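You operate a simulated robot arm through the tools that you are given. There is no shell and no other tool. Be economical: measure what you need, move in short steps, check, and stop when the job is done.

The job below is to be done with a simulated two-armed robot. You get a single attempt, and the scene is never put back.

## Task
Patch station 2 to switch port 2 with the yellow lead.
Fine: open the cabinet, plug both ends in, shut the door; leave the blue lead in.
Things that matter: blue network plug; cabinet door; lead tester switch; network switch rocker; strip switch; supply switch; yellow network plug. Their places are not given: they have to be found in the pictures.

Only the result counts: the job must be done as asked and must still hold three seconds after the hand-in. Knocking over, shifting, dropping, spilling or breaking anything else fails it.

## Robot
Two 7-joint arms with two-finger parallel grippers on one trunk that stands fixed in place. Base frame: the origin is at the foot of the trunk, x ahead of it, y to its left, z up. Units: m, degrees, N and s.
The left shoulder is at [0.07, 0.163, 1.37], the right one opposite. With the tool pointing down near the work surface each hand reaches from about 0.38 to 0.88 m from the base axis, measured 20 degrees to its own side. Payload 3.43 kg a hand.
The TCP of each hand is the grasp point between the finger pads, 0.034 m short of the fingertips. In the tool frame z runs along the fingers and y along their closing line. The gripper opens to 0.128 m. The fingers are 0.024 m wide and 0.012 m thick; the gripper's body (0.048 by 0.13 m) begins 0.096 m behind the TCP.
Orientation is that of the tool frame in the base frame, as a unit quaternion [w, x, y, z]. With the fingers straight down and closing along the base's y, the tool's x points along the base's -x, its y along +y and its z along -z.

## Interface
- The arms move only by the tool drive_tool. It takes "left_commands", "right_commands" or both (then of equal length, played together; a hand with none holds still); each is a list of rows, each a list of 7 numbers: the shift along the base's x, y, z in m, then the turn, a rotation vector about the base's x, y, z in degrees, then the gripper command, from -1 (shut) to 1 (fully open), values between in proportion. In form: [[tx, ty, tz, ax, ay, az, hand], ...]. A call has 1 to 10 rows; each row shifts and turns the commanded pose from where the row before left it. A row lasts 0.2 s, in which the tool goes at most 0.05 m and 8.6 degrees; a call with a longer step from one row to the next is refused whole, and so is a gripper value outside its range. Where a pose cannot be reached the arm comes as near as it can. A force on the tool above 40 N (or 10 N above the force at the start of the call, whichever is more), or a blocked arm, ends the call early, and 0.2 s more pass. The fingers move at their own pace (about 0.153 m/s each) and stop on an object; they squeeze with about 21 N. The grip force told is the motor's: it shows also when the fingers shut on nothing. Time passes only in rows, and 0.2 s behind the last, so rows that do not move let the fingers close. It gives the time, the measured TCP pose, the force on the tool (base axes), the opening and the grip force at its end, in the units of the frame above (readings bear some noise), with the torque about the TCP (base axes, N m) and any sound that the robot's microphone picked up.
- Cameras (640 x 400 px; columns grow to the right, rows downward): "scene" is now at [0.1335, 0.0241, 1.6028]; the picture's right is [0.20, -0.98, 0.00], its down [-0.51, -0.10, -0.86] and it looks along [0.84, 0.17, -0.52] (base axes); focal length 318 px, centre (320, 200). "left" rides on the left gripper at [0.076, 0.011, -0.16] in its tool frame; the picture's right is [-0.15, 0.99, 0.00], its down [-0.88, -0.13, -0.46] and it looks along [-0.45, -0.07, 0.89] (tool axes); focal length 234 px, centre (320, 200). "right" rides on the right gripper at [0.076, -0.011, -0.16] in its tool frame; the picture's right is [0.15, 0.99, 0.00], its down [-0.88, 0.13, -0.46] and it looks along [-0.45, 0.07, 0.89] (tool axes); focal length 234 px, centre (320, 200).
- get_image(camera): a new picture of that camera. No time passes.
- move_column(by): slides the trunk up (or, below 0, down) by that many m; the arms and the scene camera ride with it, the base frame stays. It gives what a move gives, with no picture.
- head_to(pan, tilt): turns the head with the scene camera to pan (to the left, within 86 degrees either way) and tilt (down, from -29 to 69), counted from straight ahead of the robot. It gives what a move gives.
- point_at(camera, pixels): there is no depth. For up to 12 entries [column, row, z] of the newest picture of that camera ("zoom" is the newest enlarged one), the place [x, y] in the base frame at which the ray of that pixel passes the height z, good to about 0.002 m, but the place of the scene camera against the robot may be out by one fixed shift of up to 0.012 m in any direction. No time passes.
- zoom(camera, box): a new picture of the part [left, top, right, bottom] of that camera's present view, enlarged. No time passes.
- sign_off(): hands the job in; it is judged then, once.

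Keep the steps short. Do not move on a guess: measure, check each grasp and each placing, and mend mistakes. In all there are 80 turns and 44 pictures (those below and enlarged ones count). Leave the grippers open and the arms clear of the work at the hand-in unless told otherwise, and finish with a single line.

The tools are called by a JSON object that holds its "op" and its "data". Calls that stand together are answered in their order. drive_tool: Moves the arms, as the interface text tells. Its arguments: {"type":"object","properties":{"left_commands":{"type":"array"},"right_commands":{"type":"array"}},"required":[]} The other tools are called the same way: move_column (by) slides the trunk up or down; head_to (pan, tilt) turns the head that bears the scene camera; get_image (camera) takes a picture; point_at (camera, pixels) gives the place at which the rays of pixels pass given heights; zoom (camera, box) takes an enlarged picture of a part of a camera's view; sign_off () hands the job in.

At the start:

```text
time_s: 0.0
left_tool_pos: [0.426, 0.3025, 1.4279]
left_tool_rot: [0.001, -0.001, 1.0, 0.0]
left_ft_force: [-0.2, 0.1, -0.3]
left_moment: [0.05, -0.03, -0.04]
left_finger_gap: 0.128
left_gripper_force: 0.1
right_tool_pos: [0.4382, -0.0481, 1.4018]
right_tool_rot: [0.0, 0.001, 1.0, 0.0]
right_ft_force: [-0.5, -0.5, -0.3]
right_moment: [0.02, 0.01, 0.01]
right_finger_gap: 0.128
right_gripper_force: 0.1
trunk travel left (down, up): [-0.85, 0.09]
head pan, tilt: [11.4, 31.1]
```

scene: 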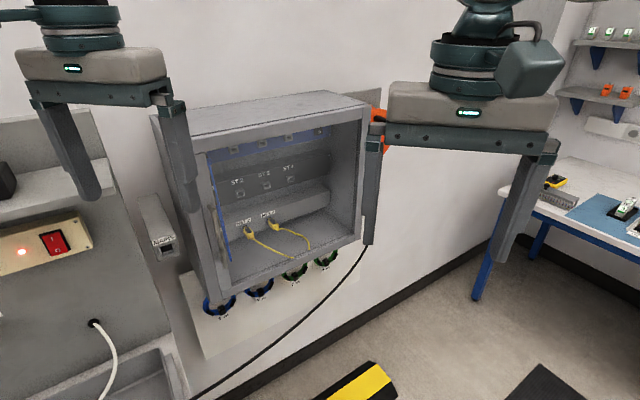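
right: 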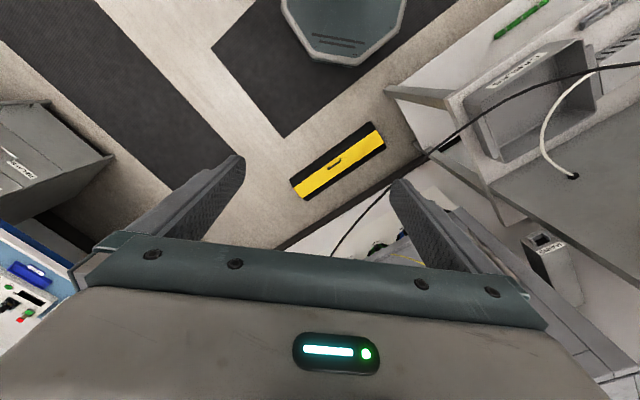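
left: 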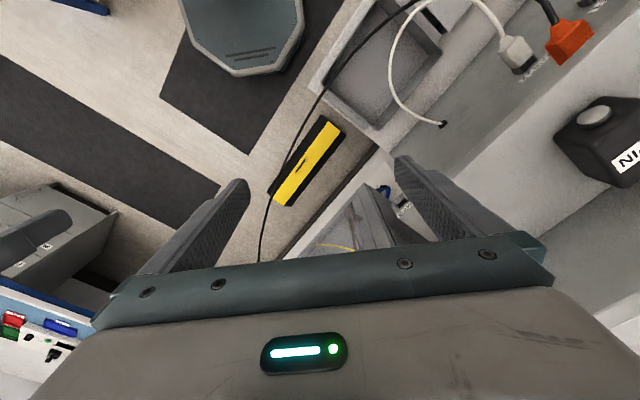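

The cabinet is in the middle of the scene, at about (270,190). I'll enlarge it to see the door, plugs and sockets.

{"op": "zoom", "data": {"camera": "scene", "box": [140, 80, 400, 330]}}

{"op": "zoom", "data": {"camera": "scene", "box": [200, 120, 350, 270]}}

```text
1.60 times, centred on (270, 205) of scene
```

zoom: 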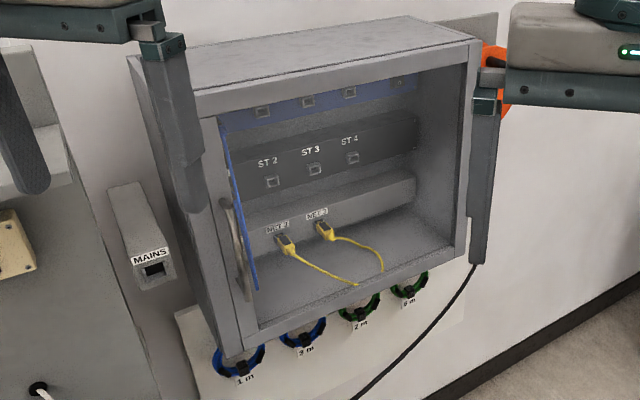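

```text
2.67 times, centred on (275, 195) of scene
```

zoom: 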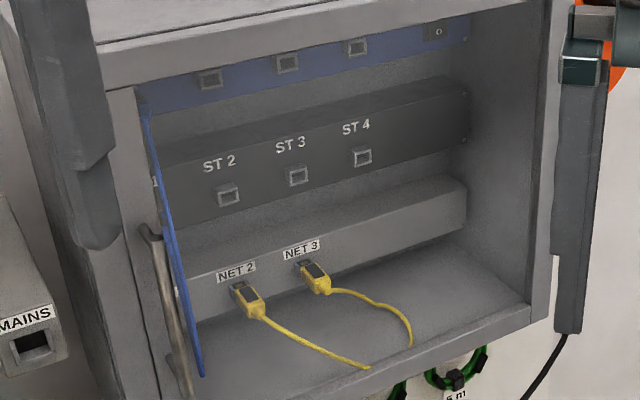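

The door state isn't clear. I'll pan the head for a side view of the neighbourhood first.

{"op": "head_to", "data": {"pan": 35, "tilt": 35}}

{"op": "get_image", "data": {"camera": "scene"}}

{"op": "head_to", "data": {"pan": -35, "tilt": 35}}

{"op": "get_image", "data": {"camera": "scene"}}

```text
time_s: 0.9
left_tool_pos: [0.4244, 0.3013, 1.4267]
left_tool_rot: [0.001, 0.0, 1.0, 0.001]
left_ft_force: [0.9, 0.5, 0.7]
left_moment: [-0.02, 0.01, -0.01]
left_finger_gap: 0.1278
left_gripper_force: 0.0
right_tool_pos: [0.4383, -0.0497, 1.4025]
right_tool_rot: [-0.001, 0.001, 1.0, 0.0]
right_ft_force: [-0.1, -0.2, -0.6]
right_moment: [-0.02, 0.02, 0.0]
right_finger_gap: 0.1282
right_gripper_force: 0.1
trunk travel left (down, up): [-0.85, 0.09]
head pan, tilt: [35.0, 35.0]
```

```text
38 pictures are left
```

scene: 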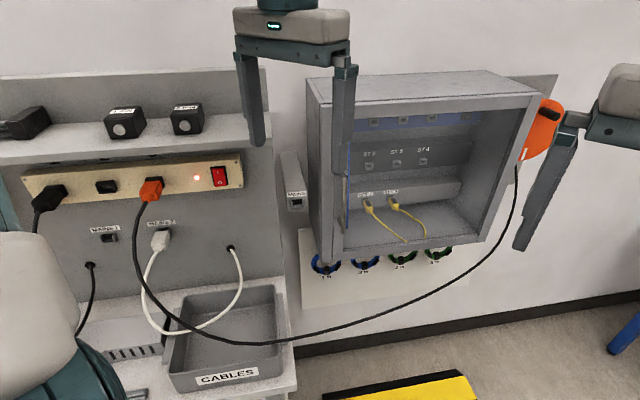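

```text
time_s: 2.3
left_tool_pos: [0.4235, 0.3023, 1.4277]
left_tool_rot: [0.001, -0.001, 1.0, 0.0]
left_ft_force: [0.4, -0.1, -0.5]
left_moment: [0.02, 0.02, 0.0]
left_finger_gap: 0.128
left_gripper_force: 0.1
right_tool_pos: [0.4388, -0.0486, 1.4018]
right_tool_rot: [0.0, 0.0, 1.0, 0.0]
right_ft_force: [-0.2, -0.3, -0.3]
right_moment: [0.0, 0.01, -0.04]
right_finger_gap: 0.128
right_gripper_force: 0.1
trunk travel left (down, up): [-0.85, 0.09]
head pan, tilt: [-35.0, 35.0]
```

```text
37 pictures are left
```

scene: 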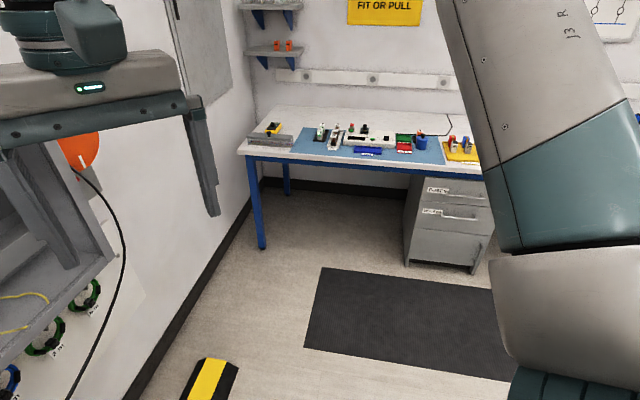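

The cabinet looks to have a clear door with its handle on the left. I'll face it again, lower the trunk a little for a second viewpoint, and enlarge it.

{"op": "head_to", "data": {"pan": 24, "tilt": 28}}

{"op": "zoom", "data": {"camera": "scene", "box": [200, 110, 460, 290]}}

{"op": "move_column", "data": {"by": -0.2}}

{"op": "get_image", "data": {"camera": "scene"}}

```text
time_s: 3.6
left_tool_pos: [0.4259, 0.3025, 1.4268]
left_tool_rot: [0.002, -0.001, 1.0, 0.0]
left_ft_force: [-0.1, 0.3, -0.3]
left_moment: [-0.02, -0.04, 0.02]
left_finger_gap: 0.128
left_gripper_force: 0.0
right_tool_pos: [0.4388, -0.0482, 1.4011]
right_tool_rot: [0.001, 0.001, 1.0, -0.001]
right_ft_force: [0.1, -0.4, 0.3]
right_moment: [0.01, 0.01, -0.02]
right_finger_gap: 0.128
right_gripper_force: 0.0
trunk travel left (down, up): [-0.85, 0.09]
head pan, tilt: [24.0, 28.0]
```

```text
2.22 times, centred on (330, 200) of scene
```

zoom: 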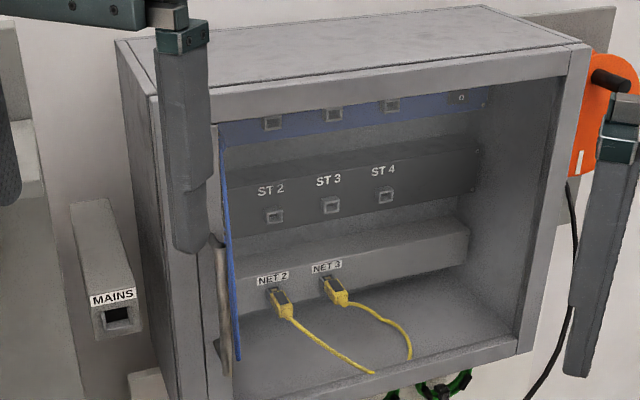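

```text
time_s: 5.7
left_tool_pos: [0.4251, 0.3023, 1.2271]
left_tool_rot: [0.001, -0.001, 1.0, 0.0]
left_ft_force: [-0.1, 1.2, -0.3]
left_moment: [0.0, -0.01, -0.01]
left_finger_gap: 0.128
left_gripper_force: 0.1
right_tool_pos: [0.4395, -0.0484, 1.2008]
right_tool_rot: [-0.001, 0.001, 1.0, 0.0]
right_ft_force: [0.5, 0.5, 0.5]
right_moment: [0.0, 0.04, -0.01]
right_finger_gap: 0.128
right_gripper_force: 0.1
trunk travel left (down, up): [-0.65, 0.29]
head pan, tilt: [24.0, 28.0]
```

```text
35 pictures are left
```

scene: 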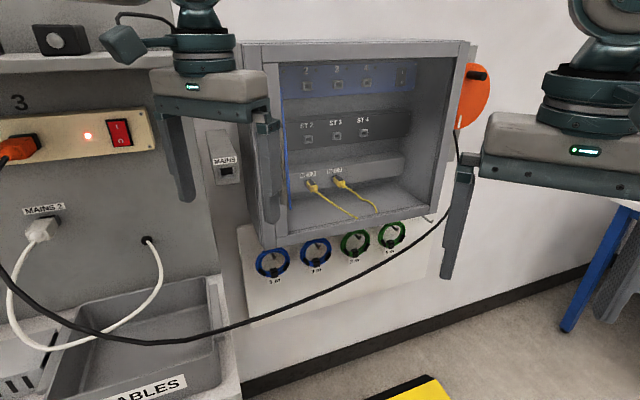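

The geometry suggests the cabinet is turned about 45° to the base axes. I'll enlarge the new view to read the labels and see the door.

{"op": "zoom", "data": {"camera": "scene", "box": [270, 50, 430, 150]}}

{"op": "zoom", "data": {"camera": "scene", "box": [250, 130, 410, 250]}}

```text
4.00 times, centred on (350, 100) of scene
```

zoom: 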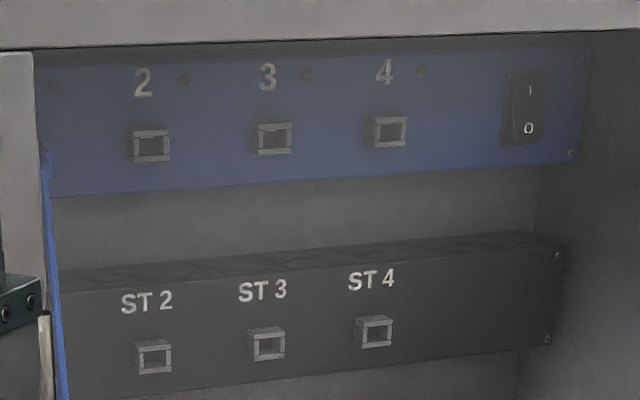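

```text
3.33 times, centred on (330, 190) of scene
```

zoom: 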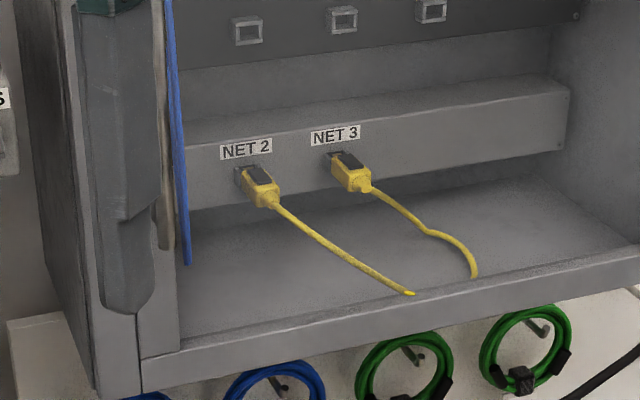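

The blue panel has ports 2, 3 and 4 plus a rocker. Below it is the ST 2–4 panel, and below that the NET 2/NET 3 row holds the yellow plugs. Next I'll turn the right hand level, pitching 90° in steps and then yawing towards the cabinet, so its camera can look in closely.

{"op": "drive_tool", "data": {"right_commands": [[0, -0.005, 0, 0, -8.5, 0, 0], [0, -0.005, 0, 0, -8.5, 0, 0], [0, -0.005, 0, 0, -8.5, 0, 0], [0, -0.005, 0, 0, -8.5, 0, 0], [0, -0.005, 0, 0, -8.5, 0, 0], [0, -0.005, 0, 0, -8.5, 0, 0], [0, -0.005, 0, 0, -8.5, 0, 0], [0, -0.005, 0, 0, -8.5, 0, 0], [0, -0.005, 0, 0, -8.5, 0, 0], [0, -0.005, 0, 0, -8.5, 0, 0]]}}

{"op": "drive_tool", "data": {"right_commands": [[0, 0, 0, 0, -5, 0, 0], [0.01, 0, -0.01, 0, 0, 7.5, 0], [0.01, 0, -0.01, 0, 0, 7.5, 0], [0.01, 0, -0.01, 0, 0, 7.5, 0], [0.01, 0, -0.01, 0, 0, 7.5, 0], [0.01, 0, -0.01, 0, 0, 7.5, 0], [0.01, 0, 0, 0, 0, 7.5, 0]]}}

{"op": "get_image", "data": {"camera": "right"}}

```text
time_s: 7.9
left_tool_pos: [0.4251, 0.3039, 1.2266]
left_tool_rot: [0.001, 0.0, 1.0, -0.001]
left_ft_force: [-0.3, 0.7, 0.4]
left_moment: [0.0, -0.03, 0.04]
left_finger_gap: 0.1279
left_gripper_force: 0.0
right_tool_pos: [0.5077, -0.0271, 1.2578]
right_tool_rot: [0.676, 0.001, 0.737, 0.0]
right_ft_force: [0.4, 0.5, 0.1]
right_moment: [-0.03, 0.0, -0.05]
right_finger_gap: 0.064
right_gripper_force: 0.1
right hand out of reach, approached as far as the arm can: row 6, 7, 8, 9, 10
trunk travel left (down, up): [-0.65, 0.29]
head pan, tilt: [24.0, 28.0]
```

```text
time_s: 9.5
left_tool_pos: [0.4271, 0.2954, 1.2274]
left_tool_rot: [0.0, 0.0, 1.0, 0.003]
left_ft_force: [0.4, -0.4, 0.6]
left_moment: [0.09, 0.02, -0.04]
left_finger_gap: 0.128
left_gripper_force: 0.0
right_tool_pos: [0.562, 0.0184, 1.2253]
right_tool_rot: [0.654, -0.267, 0.653, 0.271]
right_ft_force: [0.0, -1.4, -0.6]
right_moment: [0.01, 0.04, 0.12]
right_finger_gap: 0.064
right_gripper_force: 0.1
right hand out of reach, approached as far as the arm can: row 1, 2, 3, 4, 5
trunk travel left (down, up): [-0.65, 0.29]
head pan, tilt: [24.0, 28.0]
```

```text
32 pictures are left
```

right: 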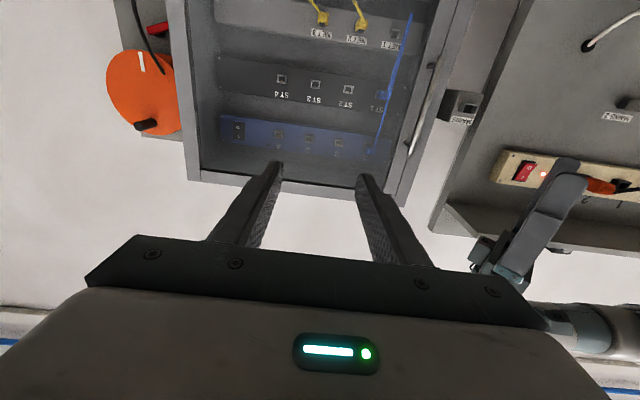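

The camera is now below the hand, so the picture is upside down. I'll enlarge the handle and the left edge.

{"op": "zoom", "data": {"camera": "right", "box": [200, 0, 460, 190]}}

{"op": "point_at", "data": {"camera": "right", "pixels": [[408, 152, 1.2], [408, 152, 1.0], [433, 65, 1.1], [433, 65, 1.0], [320, 200, 1.3], [320, 200, 1.4]]}}

```text
2.11 times, centred on (330, 95) of right
```

zoom: 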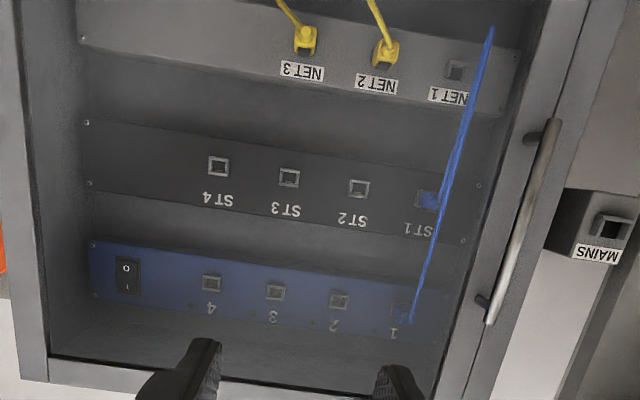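

```text
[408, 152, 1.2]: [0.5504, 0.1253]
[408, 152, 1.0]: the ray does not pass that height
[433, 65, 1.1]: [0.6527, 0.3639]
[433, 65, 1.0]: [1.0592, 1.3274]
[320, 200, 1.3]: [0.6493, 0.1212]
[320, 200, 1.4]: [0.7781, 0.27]
```

The glass door is shut. It's hinged on the right, with a vertical bar handle at about (0.645, 0.345), z 1.09–1.24. The blue lead joins switch 1 and ST 1. I'll back the left arm up and out of the way, then bring the right hand in front of the handle.

{"op": "drive_tool", "data": {"left_commands": [[-0.02, 0.0, 0.035, 0, 0, 0, 1], [-0.02, 0.0, 0.035, 0, 0, 0, 1], [-0.02, 0.0, 0.035, 0, 0, 0, 1], [-0.02, 0, 0.035, 0, 0, 0, 1]]}}

{"op": "drive_tool", "data": {"right_commands": [[0, 0.04, -0.01, 0, 0, 0, 0.3], [0, 0.04, -0.01, 0, 0, 0, 0.3], [0, 0.04, -0.01, 0, 0, 0, 0.3]]}}

```text
time_s: 10.5
left_tool_pos: [0.3432, 0.3039, 1.3717]
left_tool_rot: [0.001, 0.0, 1.0, 0.0]
left_ft_force: [0.2, -0.1, 0.4]
left_moment: [0.0, -0.03, 0.02]
left_finger_gap: 0.1281
left_gripper_force: 0.1
right_tool_pos: [0.5579, 0.0237, 1.2268]
right_tool_rot: [0.654, -0.27, 0.652, 0.273]
right_ft_force: [0.3, 0.5, -0.3]
right_moment: [-0.01, 0.03, -0.01]
right_finger_gap: 0.0638
right_gripper_force: 0.0
trunk travel left (down, up): [-0.65, 0.29]
head pan, tilt: [24.0, 28.0]
```

```text
time_s: 11.3
left_tool_pos: [0.344, 0.308, 1.3685]
left_tool_rot: [0.001, 0.0, 1.0, -0.003]
left_ft_force: [-0.3, 0.2, 0.0]
left_moment: [-0.07, -0.03, -0.02]
left_finger_gap: 0.1278
left_gripper_force: 0.0
right_tool_pos: [0.5608, 0.1185, 1.2048]
right_tool_rot: [0.653, -0.271, 0.653, 0.271]
right_ft_force: [-0.1, 0.2, 0.6]
right_moment: [0.0, -0.01, -0.01]
right_finger_gap: 0.0834
right_gripper_force: 0.0
right hand out of reach, approached as far as the arm can: row 3
trunk travel left (down, up): [-0.65, 0.29]
head pan, tilt: [24.0, 28.0]
```

The arm is folded too tight here, since the wrist is near the shoulder. I'll go in a little further forward.

{"op": "drive_tool", "data": {"right_commands": [[0.03, 0.02, -0.01, 0, 0, 0, 0.3], [0.01, 0.04, -0.01, 0, 0, 0, 0.3], [0, 0.04, -0.01, 0, 0, 0, 0.3]]}}

{"op": "get_image", "data": {"camera": "right"}}

```text
time_s: 12.1
left_tool_pos: [0.3456, 0.3066, 1.3698]
left_tool_rot: [0.001, -0.001, 1.0, 0.0]
left_ft_force: [0.4, 0.4, -0.6]
left_moment: [0.03, 0.0, 0.04]
left_finger_gap: 0.1281
left_gripper_force: 0.1
right_tool_pos: [0.5986, 0.1357, 1.1797]
right_tool_rot: [0.652, -0.271, 0.654, 0.272]
right_ft_force: [0.1, 0.0, -0.3]
right_moment: [-0.02, -0.01, 0.03]
right_finger_gap: 0.0833
right_gripper_force: 0.1
right hand out of reach, approached as far as the arm can: row 1, 2, 3
trunk travel left (down, up): [-0.65, 0.29]
head pan, tilt: [24.0, 28.0]
```

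```text
30 pictures are left
```

right: 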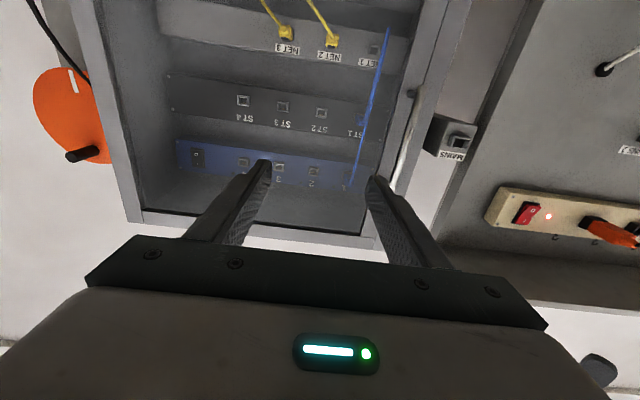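

The pose limit comes from the hand being at shoulder height and close in. I'll raise the trunk so the arm hangs with more extension, then lower the hand back down.

{"op": "move_column", "data": {"by": 0.25}}

{"op": "drive_tool", "data": {"right_commands": [[0, 0, -0.04, 0, 0, 0, 0.3], [0, 0, -0.04, 0, 0, 0, 0.3], [0, 0.01, -0.04, 0, 0, 0, 0.3], [0, 0.01, -0.04, 0, 0, 0, 0.3], [0, 0.02, -0.04, 0, 0, 0, 0.3], [0, 0.02, -0.03, 0, 0, 0, 0.3], [0, 0.02, -0.03, 0, 0, 0, 0.3]]}}

```text
time_s: 14.7
left_tool_pos: [0.3459, 0.3061, 1.6207]
left_tool_rot: [0.001, -0.001, 1.0, 0.0]
left_ft_force: [-0.9, 0.3, -0.6]
left_moment: [0.01, 0.01, 0.0]
left_finger_gap: 0.1283
left_gripper_force: 0.1
right_tool_pos: [0.5994, 0.1362, 1.4287]
right_tool_rot: [0.651, -0.271, 0.654, 0.273]
right_ft_force: [0.4, 0.7, 0.2]
right_moment: [-0.02, 0.01, 0.01]
right_finger_gap: 0.0831
right_gripper_force: 0.0
trunk travel left (down, up): [-0.9, 0.04]
head pan, tilt: [24.0, 28.0]
```

```text
time_s: 16.3
left_tool_pos: [0.3463, 0.305, 1.6201]
left_tool_rot: [0.001, -0.001, 1.0, 0.0]
left_ft_force: [-0.6, 0.4, -0.7]
left_moment: [0.0, 0.04, 0.01]
left_finger_gap: 0.1282
left_gripper_force: 0.0
right_tool_pos: [0.5991, 0.1331, 1.3865]
right_tool_rot: [0.651, -0.273, 0.653, 0.275]
right_ft_force: [-0.7, 0.0, -0.2]
right_moment: [0.01, 0.02, -0.01]
right_finger_gap: 0.0831
right_gripper_force: 0.1
right hand out of reach, approached as far as the arm can: row 1, 2, 3, 4, 5, 6, 7
trunk travel left (down, up): [-0.9, 0.04]
head pan, tilt: [24.0, 28.0]
```

That's worse, as the hand can't go down with its fingers level. I'll go the other way and lower the trunk so the shoulder is below the hand.

{"op": "move_column", "data": {"by": -0.4}}

{"op": "drive_tool", "data": {"right_commands": [[0, 0.0, 0.04, 0, 0, 0, 0.3], [0, 0.0, 0.04, 0, 0, 0, 0.3], [0, 0.02, 0.04, 0, 0, 0, 0.3], [0, 0.03, 0.04, 0, 0, 0, 0.3], [0, 0.03, 0.02, 0, 0, 0, 0.3]]}}

```text
time_s: 20.1
left_tool_pos: [0.3463, 0.3049, 1.2194]
left_tool_rot: [0.001, -0.001, 1.0, 0.0]
left_ft_force: [0.0, 0.3, 1.1]
left_moment: [0.0, -0.02, -0.01]
left_finger_gap: 0.128
left_gripper_force: 0.0
right_tool_pos: [0.5995, 0.1335, 0.9865]
right_tool_rot: [0.65, -0.272, 0.654, 0.274]
right_ft_force: [1.3, -0.2, 0.6]
right_moment: [0.01, 0.04, -0.01]
right_finger_gap: 0.0832
right_gripper_force: 0.0
trunk travel left (down, up): [-0.5, 0.44]
head pan, tilt: [24.0, 28.0]
```

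```text
time_s: 21.4
left_tool_pos: [0.3468, 0.3063, 1.2193]
left_tool_rot: [0.001, 0.0, 1.0, -0.001]
left_ft_force: [0.0, -0.1, -0.7]
left_moment: [-0.02, -0.02, 0.01]
left_finger_gap: 0.128
left_gripper_force: 0.2
right_tool_pos: [0.5998, 0.2147, 1.1664]
right_tool_rot: [0.651, -0.272, 0.654, 0.273]
right_ft_force: [0.2, 0.4, 0.3]
right_moment: [0.0, -0.01, -0.03]
right_finger_gap: 0.0834
right_gripper_force: 0.1
trunk travel left (down, up): [-0.5, 0.44]
head pan, tilt: [24.0, 28.0]
```

Now it goes where commanded. I'll look at the handle from here.

{"op": "get_image", "data": {"camera": "right"}}

{"op": "zoom", "data": {"camera": "scene", "box": [0, 0, 640, 400]}}

```text
29 pictures are left
```

right: 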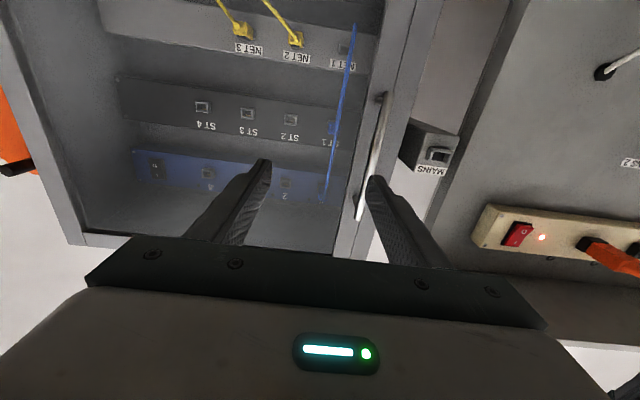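

```text
1.00 times, centred on (320, 200) of scene (not enlarged: the box is as wide or as high as the picture)
```

zoom: 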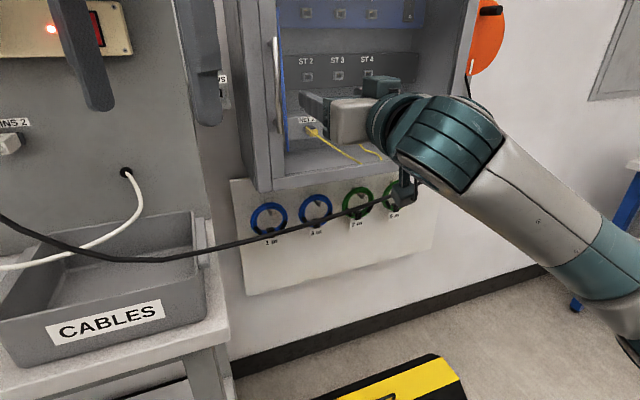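

I'll triangulate the handle by bearing from both cameras: scene handle middle (276,85), and right camera (372,155).

{"op": "point_at", "data": {"camera": "scene", "pixels": [[276, 85, 1.2], [276, 85, 1.1], [276, 125, 1.1], [276, 125, 1.0], [276, 42, 1.23], [276, 42, 1.2]]}}

{"op": "point_at", "data": {"camera": "right", "pixels": [[372, 155, 1.12], [372, 155, 1.15], [372, 155, 1.18], [362, 210, 1.2], [383, 98, 1.12], [383, 98, 1.11]]}}

{"op": "zoom", "data": {"camera": "scene", "box": [220, 0, 420, 200]}}

```text
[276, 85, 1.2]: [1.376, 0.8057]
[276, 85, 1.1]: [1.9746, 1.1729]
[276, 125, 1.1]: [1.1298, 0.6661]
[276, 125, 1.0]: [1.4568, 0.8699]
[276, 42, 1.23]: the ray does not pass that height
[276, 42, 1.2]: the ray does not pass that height
```

```text
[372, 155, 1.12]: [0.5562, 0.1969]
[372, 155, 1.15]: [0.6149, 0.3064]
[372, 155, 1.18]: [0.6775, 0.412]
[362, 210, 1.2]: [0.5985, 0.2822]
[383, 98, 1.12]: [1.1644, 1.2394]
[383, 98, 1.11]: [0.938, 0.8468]
```

```text
2.00 times, centred on (320, 100) of scene
```

zoom: 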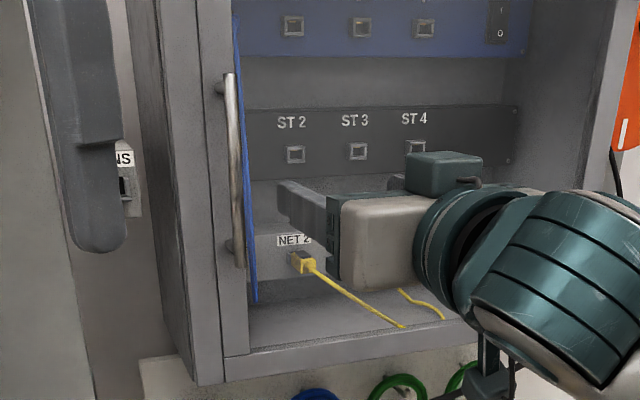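

The handle is roughly 0.1–0.14 m ahead of the TCP and 0.065 m to its left. I'll shift sideways along the door and look again; column 320 is the hand's centreline.

{"op": "drive_tool", "data": {"right_commands": [[-0.023, 0.023, 0, 0, 0, 0, 0.0], [-0.023, 0.023, 0, 0, 0, 0, 0.0]]}}

{"op": "get_image", "data": {"camera": "right"}}

```text
time_s: 21.9
left_tool_pos: [0.3466, 0.3063, 1.2191]
left_tool_rot: [0.0, -0.001, 1.0, -0.002]
left_ft_force: [0.1, 0.6, -0.2]
left_moment: [0.0, 0.0, -0.02]
left_finger_gap: 0.1283
left_gripper_force: 0.0
right_tool_pos: [0.5537, 0.2603, 1.1681]
right_tool_rot: [0.651, -0.272, 0.654, 0.274]
right_ft_force: [0.5, -0.4, 0.9]
right_moment: [0.02, 0.0, -0.01]
right_finger_gap: 0.064
right_gripper_force: 0.2
trunk travel left (down, up): [-0.5, 0.44]
head pan, tilt: [24.0, 28.0]
```

```text
26 pictures are left
```

right: 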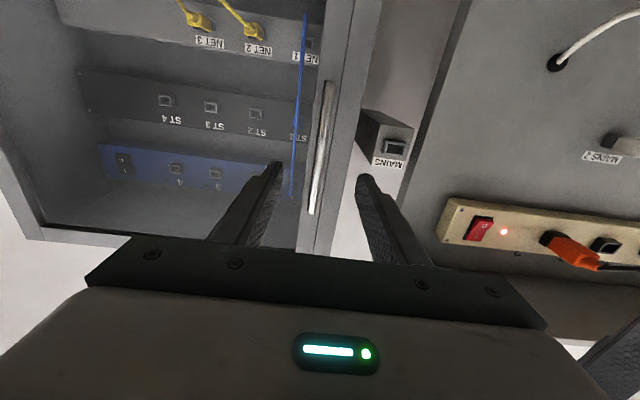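

The handle mid is now on the centreline at (320,147), and the parallax puts it about 0.13 m ahead. I'll advance 0.115 m and close on it.

{"op": "drive_tool", "data": {"right_commands": [[0.027, 0.027, 0, 0, 0, 0, 0.0], [0.027, 0.027, 0, 0, 0, 0, 0.0], [0.018, 0.018, 0, 0, 0, 0, 0.0], [0.01, 0.01, 0, 0, 0, 0, 0.0]]}}

{"op": "drive_tool", "data": {"right_commands": [[0, 0, 0, 0, 0, 0, -1], [0, 0, 0, 0, 0, 0, -1], [0, 0, 0, 0, 0, 0, -1]]}}

{"op": "get_image", "data": {"camera": "right"}}

```text
time_s: 22.9
left_tool_pos: [0.3461, 0.3047, 1.2187]
left_tool_rot: [0.001, 0.0, 1.0, 0.0]
left_ft_force: [0.5, -0.4, 0.0]
left_moment: [0.02, -0.01, 0.0]
left_finger_gap: 0.1277
left_gripper_force: 0.1
right_tool_pos: [0.636, 0.3423, 1.1658]
right_tool_rot: [0.651, -0.273, 0.653, 0.274]
right_ft_force: [0.5, 0.1, 0.4]
right_moment: [0.0, 0.0, 0.01]
right_finger_gap: 0.0639
right_gripper_force: 0.0
trunk travel left (down, up): [-0.5, 0.44]
head pan, tilt: [24.0, 28.0]
```

```text
time_s: 23.8
left_tool_pos: [0.3462, 0.3052, 1.2199]
left_tool_rot: [0.001, -0.001, 1.0, 0.0]
left_ft_force: [0.0, -0.1, -0.4]
left_moment: [-0.01, -0.01, 0.0]
left_finger_gap: 0.1277
left_gripper_force: 0.1
right_tool_pos: [0.6352, 0.3422, 1.1658]
right_tool_rot: [0.651, -0.272, 0.653, 0.274]
right_ft_force: [-1.4, 1.6, 0.4]
right_moment: [0.06, -0.49, 0.04]
right_finger_gap: 0.0117
right_gripper_force: 45.9
trunk travel left (down, up): [-0.5, 0.44]
head pan, tilt: [24.0, 28.0]
```

```text
25 pictures are left
```

right: 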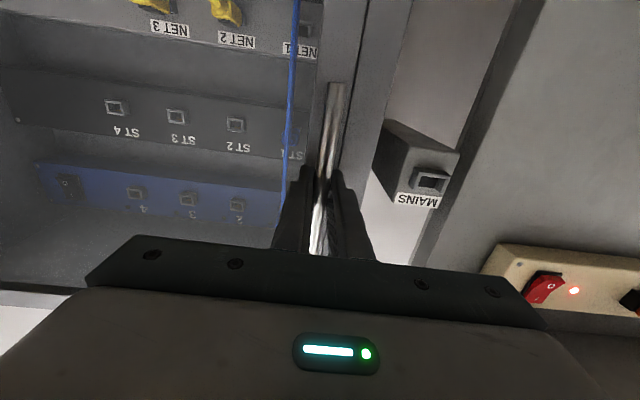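

The handle is gripped, with an 11.7 mm opening and 46 N. The hinge is at about (0.99, 0.06). I'll start with 10° of opening along the arc and check forces.

{"op": "drive_tool", "data": {"right_commands": [[-0.0234, -0.032, 0, 0, 0, 5, -1], [-0.0206, -0.0339, 0, 0, 0, 5, -1]]}}

```text
time_s: 24.4
left_tool_pos: [0.3449, 0.3055, 1.2188]
left_tool_rot: [0.001, -0.001, 1.0, -0.001]
left_ft_force: [0.3, 0.0, 0.3]
left_moment: [0.02, 0.01, -0.01]
left_finger_gap: 0.1282
left_gripper_force: 0.0
right_tool_pos: [0.5911, 0.2797, 1.1655]
right_tool_rot: [0.621, -0.331, 0.628, 0.331]
right_ft_force: [-13.1, 6.9, -18.6]
right_moment: [0.4, -0.65, -0.17]
right_finger_gap: 0.0118
right_gripper_force: 45.3
trunk travel left (down, up): [-0.5, 0.44]
head pan, tilt: [24.0, 28.0]
```

It follows well. There's some outward radial force, so I'll add a slight outward correction and continue 20°.

{"op": "drive_tool", "data": {"right_commands": [[-0.019, -0.0346, 0.001, 0, 0, 5, -1], [-0.0153, -0.0365, 0, 0, 0, 5, -1], [-0.0116, -0.0379, 0, 0, 0, 5, -1], [-0.008, -0.0388, 0, 0, 0, 5, -1]]}}

```text
time_s: 25.4
left_tool_pos: [0.3447, 0.3041, 1.2208]
left_tool_rot: [0.002, 0.001, 1.0, 0.0]
left_ft_force: [0.3, -0.2, 0.4]
left_moment: [0.05, -0.02, 0.02]
left_finger_gap: 0.1279
left_gripper_force: 0.0
right_tool_pos: [0.5356, 0.1282, 1.166]
right_tool_rot: [0.557, -0.434, 0.56, 0.434]
right_ft_force: [-20.3, 2.2, -28.0]
right_moment: [-0.34, -0.32, -0.16]
right_finger_gap: 0.0116
right_gripper_force: 45.6
trunk travel left (down, up): [-0.5, 0.44]
head pan, tilt: [24.0, 28.0]
```

The reaction is about −20 N in x and −28 N in z. I'll ease the commanded pose outward and down a little and go on.

{"op": "drive_tool", "data": {"right_commands": [[-0.0025, 0, -0.002, 0, 0, 0, -1], [-0.0048, -0.0395, 0, 0, 0, 5, -1], [-0.0013, -0.04, 0, 0, 0, 5, -1], [0.002, -0.04, 0, 0, 0, 5, -1]]}}

```text
time_s: 26.4
left_tool_pos: [0.3448, 0.3023, 1.2212]
left_tool_rot: [-0.001, 0.0, 1.0, 0.001]
left_ft_force: [0.3, -0.6, -0.1]
left_moment: [0.07, 0.07, -0.03]
left_finger_gap: 0.1279
left_gripper_force: 0.0
right_tool_pos: [0.5318, 0.0024, 1.1727]
right_tool_rot: [0.499, -0.502, 0.495, 0.504]
right_ft_force: [-6.8, -1.5, 20.6]
right_moment: [1.09, -0.08, -0.03]
right_finger_gap: 0.012
right_gripper_force: 45.1
trunk travel left (down, up): [-0.5, 0.44]
head pan, tilt: [24.0, 28.0]
```

{"op": "drive_tool", "data": {"right_commands": [[0.0, 0, 0.004, 0, 0, 0, -1], [0.0055, -0.0392, 0, 0, 0, 5, -1], [0.009, -0.0387, 0, 0, 0, 5, -1], [0.0125, -0.0378, 0, 0, 0, 5, -1]]}}

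{"op": "get_image", "data": {"camera": "scene"}}

```text
time_s: 27.4
left_tool_pos: [0.3473, 0.3063, 1.2196]
left_tool_rot: [0.0, -0.001, 1.0, 0.0]
left_ft_force: [0.8, -0.7, 0.4]
left_moment: [0.05, 0.04, -0.02]
left_finger_gap: 0.128
left_gripper_force: 0.0
right_tool_pos: [0.5584, -0.1069, 1.1722]
right_tool_rot: [0.427, -0.561, 0.43, 0.564]
right_ft_force: [12.6, 4.3, 28.9]
right_moment: [0.81, -0.16, -0.07]
right_finger_gap: 0.0118
right_gripper_force: 44.5
trunk travel left (down, up): [-0.5, 0.44]
head pan, tilt: [24.0, 28.0]
```

```text
24 pictures are left
```

scene: 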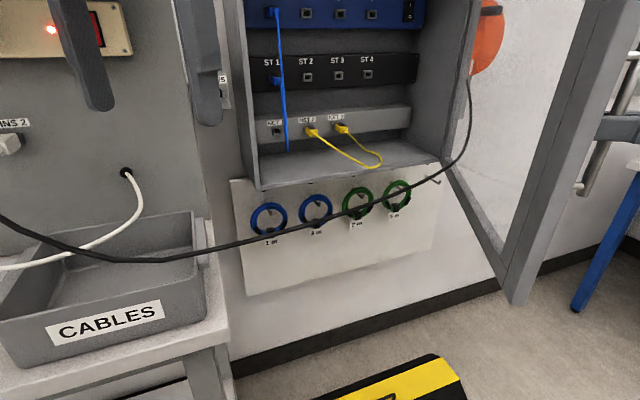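

The door is open about 60°. The yellow lead is a single loop with its ends parked in NET 2 and NET 3. I'll continue opening.

{"op": "drive_tool", "data": {"right_commands": [[0.003, 0.001, 0.003, 0, 0, 0, -1], [0.0165, -0.036, 0, 0, 0, 5, -1], [0.0195, -0.0345, 0, 0, 0, 5, -1], [0.0225, -0.0325, 0, 0, 0, 5, -1]]}}

{"op": "drive_tool", "data": {"right_commands": [[0.0255, -0.0302, 0, 0, 0, 5, -1], [0.028, -0.028, 0, 0, 0, 5, -1], [0.0305, -0.0255, 0, 0, 0, 5, -1]]}}

```text
time_s: 28.4
left_tool_pos: [0.3445, 0.3033, 1.2207]
left_tool_rot: [0.002, -0.001, 1.0, 0.001]
left_ft_force: [0.8, -0.2, 0.1]
left_moment: [0.0, 0.03, 0.02]
left_finger_gap: 0.128
left_gripper_force: 0.1
right_tool_pos: [0.6153, -0.2135, 1.1705]
right_tool_rot: [-0.347, 0.615, -0.351, -0.614]
right_ft_force: [-17.6, -13.3, -10.8]
right_moment: [-0.65, -0.8, -0.04]
right_finger_gap: 0.0118
right_gripper_force: 45.2
trunk travel left (down, up): [-0.5, 0.44]
head pan, tilt: [24.0, 28.0]
```

```text
time_s: 29.0
left_tool_pos: [0.3506, 0.3096, 1.2187]
left_tool_rot: [-0.001, -0.001, 1.0, -0.002]
left_ft_force: [-0.5, -0.8, 0.9]
left_moment: [0.08, -0.07, -0.02]
left_finger_gap: 0.1278
left_gripper_force: 0.0
right_tool_pos: [0.6212, -0.2217, 1.1717]
right_tool_rot: [0.31, -0.627, 0.328, 0.634]
right_ft_force: [39.7, 31.6, -10.4]
right_moment: [0.95, -0.6, -0.11]
right_finger_gap: 0.0122
right_gripper_force: 44.9
right hand out of reach, approached as far as the arm can: row 1, 2, 3
trunk travel left (down, up): [-0.5, 0.44]
head pan, tilt: [24.0, 28.0]
stopped in row 3 (right hand): the force on the tool passed its limit at 99 N (the readings are from after the stop); the commanded pose is now the measured one
```

The right arm's limit is reached at about 77° open, which is enough. I'll release the handle, back straight off, and keep the right arm outside the door to shut it later. The left arm will do the plugs.

{"op": "drive_tool", "data": {"right_commands": [[0, 0, 0, 0, 0, 0, 0.0], [0, 0, 0, 0, 0, 0, 0.0], [0, 0, 0, 0, 0, 0, 0.0], [0.012, -0.016, 0, 0, 0, 0, 0.0], [0.02, -0.03, 0, 0, 0, 0, 0.0], [0.02, -0.03, 0, 0, 0, 0, 0.0]]}}

{"op": "get_image", "data": {"camera": "scene"}}

```text
time_s: 30.4
left_tool_pos: [0.3457, 0.3054, 1.2203]
left_tool_rot: [0.0, 0.0, 1.0, 0.0]
left_ft_force: [0.5, 0.4, -0.3]
left_moment: [-0.07, -0.02, -0.01]
left_finger_gap: 0.128
left_gripper_force: 0.0
right_tool_pos: [0.6138, -0.231, 1.1764]
right_tool_rot: [0.31, -0.63, 0.323, 0.635]
right_ft_force: [0.2, -0.3, -0.1]
right_moment: [-0.03, -0.03, -0.03]
right_finger_gap: 0.0639
right_gripper_force: 0.1
right hand out of reach, approached as far as the arm can: row 4, 5, 6
trunk travel left (down, up): [-0.5, 0.44]
head pan, tilt: [24.0, 28.0]
```

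```text
23 pictures are left
```

scene: 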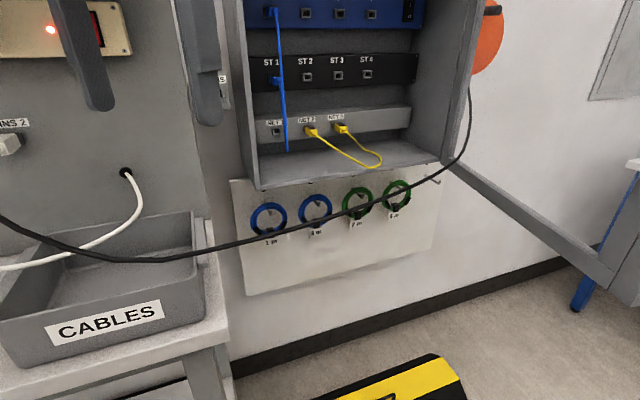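

The door holds its place at about 77°, and the right hand has only opened so far. I'll back off while yawing the hand back towards easier reach.

{"op": "drive_tool", "data": {"right_commands": [[0.003, -0.012, 0, 0, 0, -5, 0.0], [0.003, -0.015, 0, 0, 0, -5, 0.0], [0.003, -0.02, 0, 0, 0, -5, 0.0], [0.003, -0.025, 0, 0, 0, -5, 0.0], [0.0, -0.03, 0, 0, 0, 0, 0.0]]}}

{"op": "get_image", "data": {"camera": "right"}}

```text
time_s: 31.6
left_tool_pos: [0.3474, 0.3053, 1.2193]
left_tool_rot: [0.0, 0.0, 1.0, 0.001]
left_ft_force: [-0.5, -0.9, 0.0]
left_moment: [-0.01, 0.03, -0.02]
left_finger_gap: 0.128
left_gripper_force: 0.1
right_tool_pos: [0.6262, -0.3357, 1.1721]
right_tool_rot: [0.417, -0.565, 0.426, 0.571]
right_ft_force: [0.0, 0.9, 0.5]
right_moment: [0.03, 0.01, 0.02]
right_finger_gap: 0.0642
right_gripper_force: 0.1
trunk travel left (down, up): [-0.5, 0.44]
head pan, tilt: [24.0, 28.0]
```

```text
22 pictures are left
```

right: 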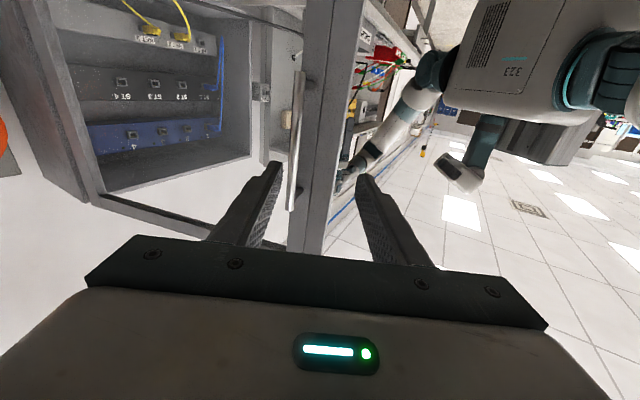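

The right hand is free and parked outside the door. Now I'll level the left hand, pitching it forward while moving ahead and inwards.

{"op": "drive_tool", "data": {"left_commands": [[0.022, -0.012, 0, 0, -8.5, 0, 0], [0.022, -0.012, 0, 0, -8.5, 0, 0], [0.022, -0.012, 0, 0, -8.5, 0, 0], [0.022, -0.012, 0, 0, -8.5, 0, 0], [0.022, -0.012, 0, 0, -8.5, 0, 0], [0.022, -0.012, 0, 0, -8.5, 0, 0], [0.022, -0.012, 0, 0, -8.5, 0, 0], [0.022, -0.012, 0, 0, -8.5, 0, 0], [0.022, -0.012, 0, 0, -8.5, 0, 0], [0.022, -0.012, 0, 0, -8.5, 0, 0]]}}

{"op": "drive_tool", "data": {"left_commands": [[0, 0, 0, 0, -5, 0, 0], [0.0, -0.005, -0.01, 0, 0, 7.5, 0], [0.0, -0.005, -0.01, 0, 0, 7.5, 0], [0.0, -0.005, -0.01, 0, 0, 7.5, 0], [0.0, -0.005, -0.01, 0, 0, 7.5, 0], [0.0, -0.005, -0.01, 0, 0, 7.5, 0], [0.0, -0.005, -0.0, 0, 0, 7.5, 0]]}}

{"op": "get_image", "data": {"camera": "left"}}

```text
time_s: 33.8
left_tool_pos: [0.5697, 0.1847, 1.2184]
left_tool_rot: [0.676, 0.0, 0.736, -0.001]
left_ft_force: [-0.1, -0.3, 0.0]
left_moment: [-0.03, -0.04, -0.03]
left_finger_gap: 0.0637
left_gripper_force: 0.0
right_tool_pos: [0.6264, -0.3353, 1.1703]
right_tool_rot: [0.417, -0.564, 0.428, 0.571]
right_ft_force: [0.3, 0.2, 0.1]
right_moment: [0.03, 0.06, 0.01]
right_finger_gap: 0.0641
right_gripper_force: 0.1
trunk travel left (down, up): [-0.5, 0.44]
head pan, tilt: [24.0, 28.0]
```

```text
time_s: 35.4
left_tool_pos: [0.5966, 0.3197, 1.2073]
left_tool_rot: [0.654, -0.269, 0.655, 0.268]
left_ft_force: [-0.8, 0.4, 0.4]
left_moment: [0.04, -0.04, -0.01]
left_finger_gap: 0.064
left_gripper_force: 0.1
left hand out of reach, approached as far as the arm can: row 4, 5, 6, 7
right_tool_pos: [0.6242, -0.3345, 1.1724]
right_tool_rot: [0.418, -0.565, 0.427, 0.57]
right_ft_force: [-0.1, 0.0, -0.6]
right_moment: [-0.02, -0.02, 0.01]
right_finger_gap: 0.064
right_gripper_force: 0.0
trunk travel left (down, up): [-0.5, 0.44]
head pan, tilt: [24.0, 28.0]
```

```text
21 pictures are left
```

left: 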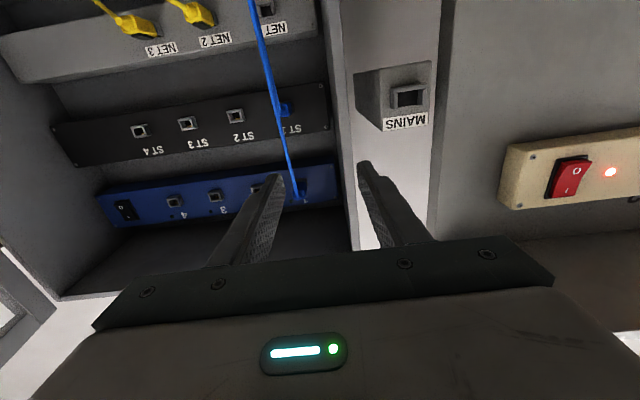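

The left hand is level and facing the cabinet. For stereo measurement I'll move 0.15 m to the right along the cabinet front, and down a little.

{"op": "drive_tool", "data": {"left_commands": [[0.025, -0.03, -0.015, 0, 0, 0, 0], [0.025, -0.025, -0.015, 0, 0, 0, 0], [0.025, -0.025, -0.015, 0, 0, 0, 0], [0.025, -0.025, -0.015, 0, 0, 0, 0]]}}

{"op": "get_image", "data": {"camera": "left"}}

```text
time_s: 36.4
left_tool_pos: [0.7134, 0.3091, 1.1626]
left_tool_rot: [0.654, -0.269, 0.654, 0.269]
left_ft_force: [0.2, 0.5, -0.8]
left_moment: [-0.01, 0.04, 0.03]
left_finger_gap: 0.0643
left_gripper_force: 0.0
left hand out of reach, approached as far as the arm can: row 1, 2, 3, 4
right_tool_pos: [0.6275, -0.3345, 1.1724]
right_tool_rot: [0.417, -0.564, 0.428, 0.57]
right_ft_force: [0.3, 0.7, -1.3]
right_moment: [0.01, -0.02, 0.01]
right_finger_gap: 0.0642
right_gripper_force: 0.2
trunk travel left (down, up): [-0.5, 0.44]
head pan, tilt: [24.0, 28.0]
```

```text
20 pictures are left
```

left: 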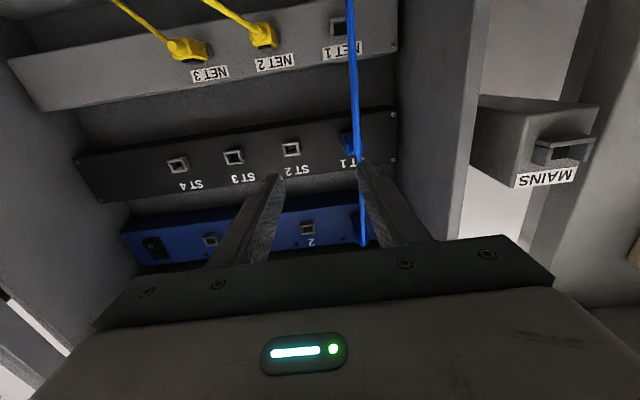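

Stereo from the two left views puts switch 2, ST 2 and NET 2 in one column:

| Port | x, y | z |
|---|---|---|
| Switch 2 | (0.85, 0.39) | 1.285 |
| ST 2 | (0.85, 0.39) | 1.161 |
| NET 2 | (0.83, 0.37) | 1.04 |

NET 3 is about 0.08 m to the right. The left arm is limited here and drifted forward, so I'll back it out carefully with the fingers narrowed.

{"op": "drive_tool", "data": {"left_commands": [[-0.015, -0.005, 0, 0, 0, 0, -0.5], [-0.025, -0.01, 0, 0, 0, 0, -0.5], [-0.03, -0.005, 0.0, 0, 0, 0, -0.5]]}}

```text
time_s: 37.2
left_tool_pos: [0.6439, 0.3189, 1.1675]
left_tool_rot: [0.654, -0.269, 0.654, 0.269]
left_ft_force: [0.2, 0.2, 0.4]
left_moment: [0.01, 0.05, 0.0]
left_finger_gap: 0.032
left_gripper_force: 0.0
left hand out of reach, approached as far as the arm can: row 1, 2, 3
right_tool_pos: [0.6231, -0.3348, 1.1727]
right_tool_rot: [0.418, -0.565, 0.426, 0.57]
right_ft_force: [0.2, -0.8, -0.2]
right_moment: [-0.03, 0.01, 0.0]
right_finger_gap: 0.064
right_gripper_force: 0.1
trunk travel left (down, up): [-0.5, 0.44]
head pan, tilt: [24.0, 28.0]
```

It's out cleanly. I'll return the left arm to its earlier parked pose: yaw back, then pitch down.

{"op": "drive_tool", "data": {"left_commands": [[-0.02, 0, 0.0, 0, 0, -7.5, -0.5], [-0.02, 0, 0.0, 0, 0, -7.5, -0.5], [-0.015, 0, 0.01, 0, 0, -7.5, 0], [-0.01, 0, 0.01, 0, 0, -7.5, 0], [-0.01, 0, 0.01, 0, 0, -7.5, 0], [-0.01, 0, 0.02, 0, 0, -7.5, 0]]}}

{"op": "drive_tool", "data": {"left_commands": [[-0.02, 0.008, 0.01, 0, 8.5, 0, 0], [-0.02, 0.008, 0.01, 0, 8.5, 0, 0], [-0.02, 0.008, 0.01, 0, 8.5, 0, 0], [-0.02, 0.008, 0.01, 0, 8.5, 0, 0], [-0.02, 0.008, 0.01, 0, 8.5, 0, 0], [-0.02, 0.008, 0.01, 0, 8.5, 0, 0], [-0.02, 0.008, 0.01, 0, 8.5, 0, 0], [-0.02, 0.008, 0.01, 0, 8.5, 0, 0], [-0.02, 0.008, 0.01, 0, 8.5, 0, 0], [-0.02, 0.008, 0.01, 0, 8.5, 0, 0]]}}

```text
time_s: 38.6
left_tool_pos: [0.5612, 0.3233, 1.2139]
left_tool_rot: [0.708, 0.001, 0.706, -0.001]
left_ft_force: [0.0, -0.8, 0.2]
left_moment: [-0.01, 0.01, 0.01]
left_finger_gap: 0.0642
left_gripper_force: 0.0
right_tool_pos: [0.6243, -0.3345, 1.1721]
right_tool_rot: [0.417, -0.565, 0.427, 0.57]
right_ft_force: [0.2, 0.7, -0.2]
right_moment: [-0.02, 0.0, -0.02]
right_finger_gap: 0.064
right_gripper_force: 0.0
trunk travel left (down, up): [-0.5, 0.44]
head pan, tilt: [24.0, 28.0]
```

```text
time_s: 40.8
left_tool_pos: [0.3645, 0.3981, 1.3174]
left_tool_rot: [0.043, 0.0, 0.999, 0.001]
left_ft_force: [0.6, -0.3, -0.1]
left_moment: [0.0, 0.02, -0.02]
left_finger_gap: 0.064
left_gripper_force: 0.0
right_tool_pos: [0.6261, -0.3358, 1.1723]
right_tool_rot: [0.417, -0.564, 0.427, 0.571]
right_ft_force: [0.5, 0.0, 0.0]
right_moment: [-0.02, -0.03, -0.01]
right_finger_gap: 0.0639
right_gripper_force: 0.0
trunk travel left (down, up): [-0.5, 0.44]
head pan, tilt: [24.0, 28.0]
```

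The left arm is parked. Now I'll bring the right hand around the door's free edge, which is at about (0.575, −0.20). First back in −x, then +y.

{"op": "drive_tool", "data": {"right_commands": [[-0.045, -0.01, 0, 0, 0, 0, 0.0], [-0.045, 0, 0, 0, 0, 0, 0.0], [-0.045, 0, 0, 0, 0, -8, 0.0], [-0.045, 0, 0, 0, 0, -8, 0.0], [0, 0.03, 0, 0, 0, 0, 0], [0, 0.04, 0, 0, 0, 0, 0], [0, 0.04, 0, 0, 0, 0, 0], [0, 0.04, 0, 0, 0, 0, 0]]}}

```text
time_s: 42.6
left_tool_pos: [0.3657, 0.3988, 1.3147]
left_tool_rot: [0.044, 0.0, 0.999, -0.001]
left_ft_force: [0.0, 0.8, -0.2]
left_moment: [-0.01, -0.01, 0.0]
left_finger_gap: 0.0638
left_gripper_force: 0.1
right_tool_pos: [0.4786, -0.1794, 1.1864]
right_tool_rot: [0.492, -0.499, 0.502, 0.507]
right_ft_force: [0.5, 0.5, -0.1]
right_moment: [-0.02, 0.03, -0.01]
right_finger_gap: 0.0639
right_gripper_force: 0.0
right hand out of reach, approached as far as the arm can: row 4
trunk travel left (down, up): [-0.5, 0.44]
head pan, tilt: [24.0, 28.0]
```

{"op": "drive_tool", "data": {"right_commands": [[0, 0.04, 0, 0, 0, 0, 0], [0, 0.04, 0, 0, 0, 0, 0], [0, 0.045, 0, 0, 0, -5, 0], [0.005, 0.04, 0, 0, 0, -8, 0], [0.015, 0.04, 0, 0, 0, -8, 0], [0.02, 0.035, 0, 0, 0, -8, 0], [0.02, 0.03, 0, 0, 0, -8, 0], [0.02, 0.02, 0, 0, 0, -8, 0], [0.03, 0.02, 0, 0, 0, 0, 0]]}}

{"op": "get_image", "data": {"camera": "scene"}}

```text
time_s: 44.6
left_tool_pos: [0.3658, 0.3989, 1.3155]
left_tool_rot: [0.044, 0.0, 0.999, 0.0]
left_ft_force: [-0.1, 0.3, -0.5]
left_moment: [-0.02, 0.04, -0.03]
left_finger_gap: 0.0641
left_gripper_force: 0.1
right_tool_pos: [0.5878, 0.1305, 1.1888]
right_tool_rot: [0.649, -0.268, 0.655, 0.279]
right_ft_force: [0.1, -1.3, 0.2]
right_moment: [-0.02, 0.02, -0.01]
right_finger_gap: 0.0641
right_gripper_force: 0.1
trunk travel left (down, up): [-0.5, 0.44]
head pan, tilt: [24.0, 28.0]
```

```text
19 pictures are left
```

scene: 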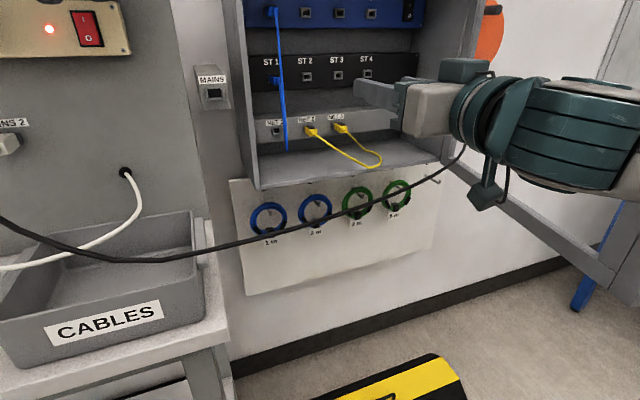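

The door stayed put and the hand faces the cabinet on the NET 2 / ST 2 / switch 2 column. I'll trim the small tilt, go down to the NET row and look.

{"op": "drive_tool", "data": {"right_commands": [[0.0, 0.0, -0.04, -0.63, -0.79, -0.52, -0.3], [0.02, 0.02, -0.04, 0, 0, 0, -0.3], [0.02, 0.02, -0.04, 0, 0, 0, -0.3], [0.02, 0.02, -0.02, 0, 0, 0, -0.3], [0.015, 0.015, 0, 0, 0, 0, -0.3]]}}

{"op": "get_image", "data": {"camera": "right"}}

```text
time_s: 45.8
left_tool_pos: [0.3635, 0.3986, 1.3159]
left_tool_rot: [0.044, 0.0, 0.999, -0.001]
left_ft_force: [0.2, -0.1, -0.3]
left_moment: [-0.05, -0.03, -0.04]
left_finger_gap: 0.0641
left_gripper_force: 0.0
right_tool_pos: [0.6715, 0.1924, 1.0378]
right_tool_rot: [0.653, -0.272, 0.653, 0.272]
right_ft_force: [0.8, -0.2, -0.3]
right_moment: [-0.04, -0.02, -0.01]
right_finger_gap: 0.0446
right_gripper_force: 0.1
right hand out of reach, approached as far as the arm can: row 4
trunk travel left (down, up): [-0.5, 0.44]
head pan, tilt: [24.0, 28.0]
```

```text
18 pictures are left
```

right: 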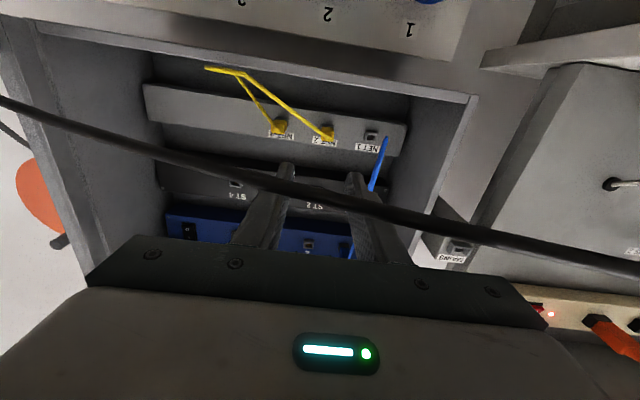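

The black strip cord runs just under the hand, at about z 1.00 and ~0.2 m in front of the cabinet, so a level approach at the NET row would drag it. I'll raise the hand, pitch it 15° down, and come in above the cord.

{"op": "drive_tool", "data": {"right_commands": [[0.0, 0.0, 0.04, 0, 0, 0, -0.3], [0.0, 0.0, 0.04, 0, 0, 0, -0.3], [0.0, 0.0, 0.03, -5.3, 5.3, 0, -0.3], [0.02, 0.03, 0.0, -5.3, 5.3, 0, -0.3], [0.02, 0.03, 0, 0, 0, 0, -0.3], [0.02, 0.025, -0.015, 0, 0, 0, -0.3]]}}

{"op": "get_image", "data": {"camera": "right"}}

```text
time_s: 47.2
left_tool_pos: [0.3646, 0.3987, 1.3158]
left_tool_rot: [0.045, 0.0, 0.999, -0.001]
left_ft_force: [-0.1, -0.3, -0.1]
left_moment: [-0.02, 0.03, 0.01]
left_finger_gap: 0.064
left_gripper_force: 0.0
right_tool_pos: [0.7319, 0.276, 1.1314]
right_tool_rot: [0.561, -0.305, 0.733, 0.235]
right_ft_force: [-0.5, -0.2, -0.9]
right_moment: [0.01, 0.02, 0.01]
right_finger_gap: 0.0449
right_gripper_force: 0.1
trunk travel left (down, up): [-0.5, 0.44]
head pan, tilt: [24.0, 28.0]
```

```text
17 pictures are left
```

right: 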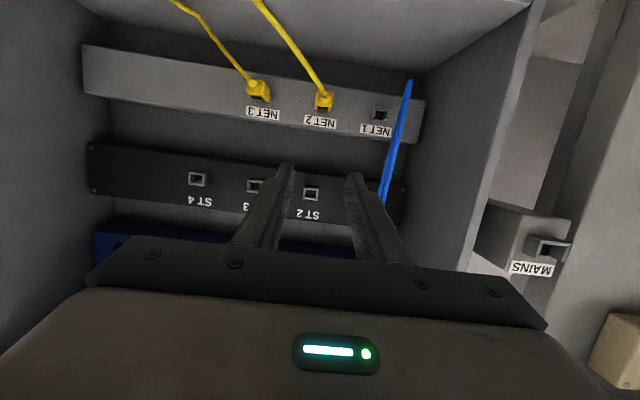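

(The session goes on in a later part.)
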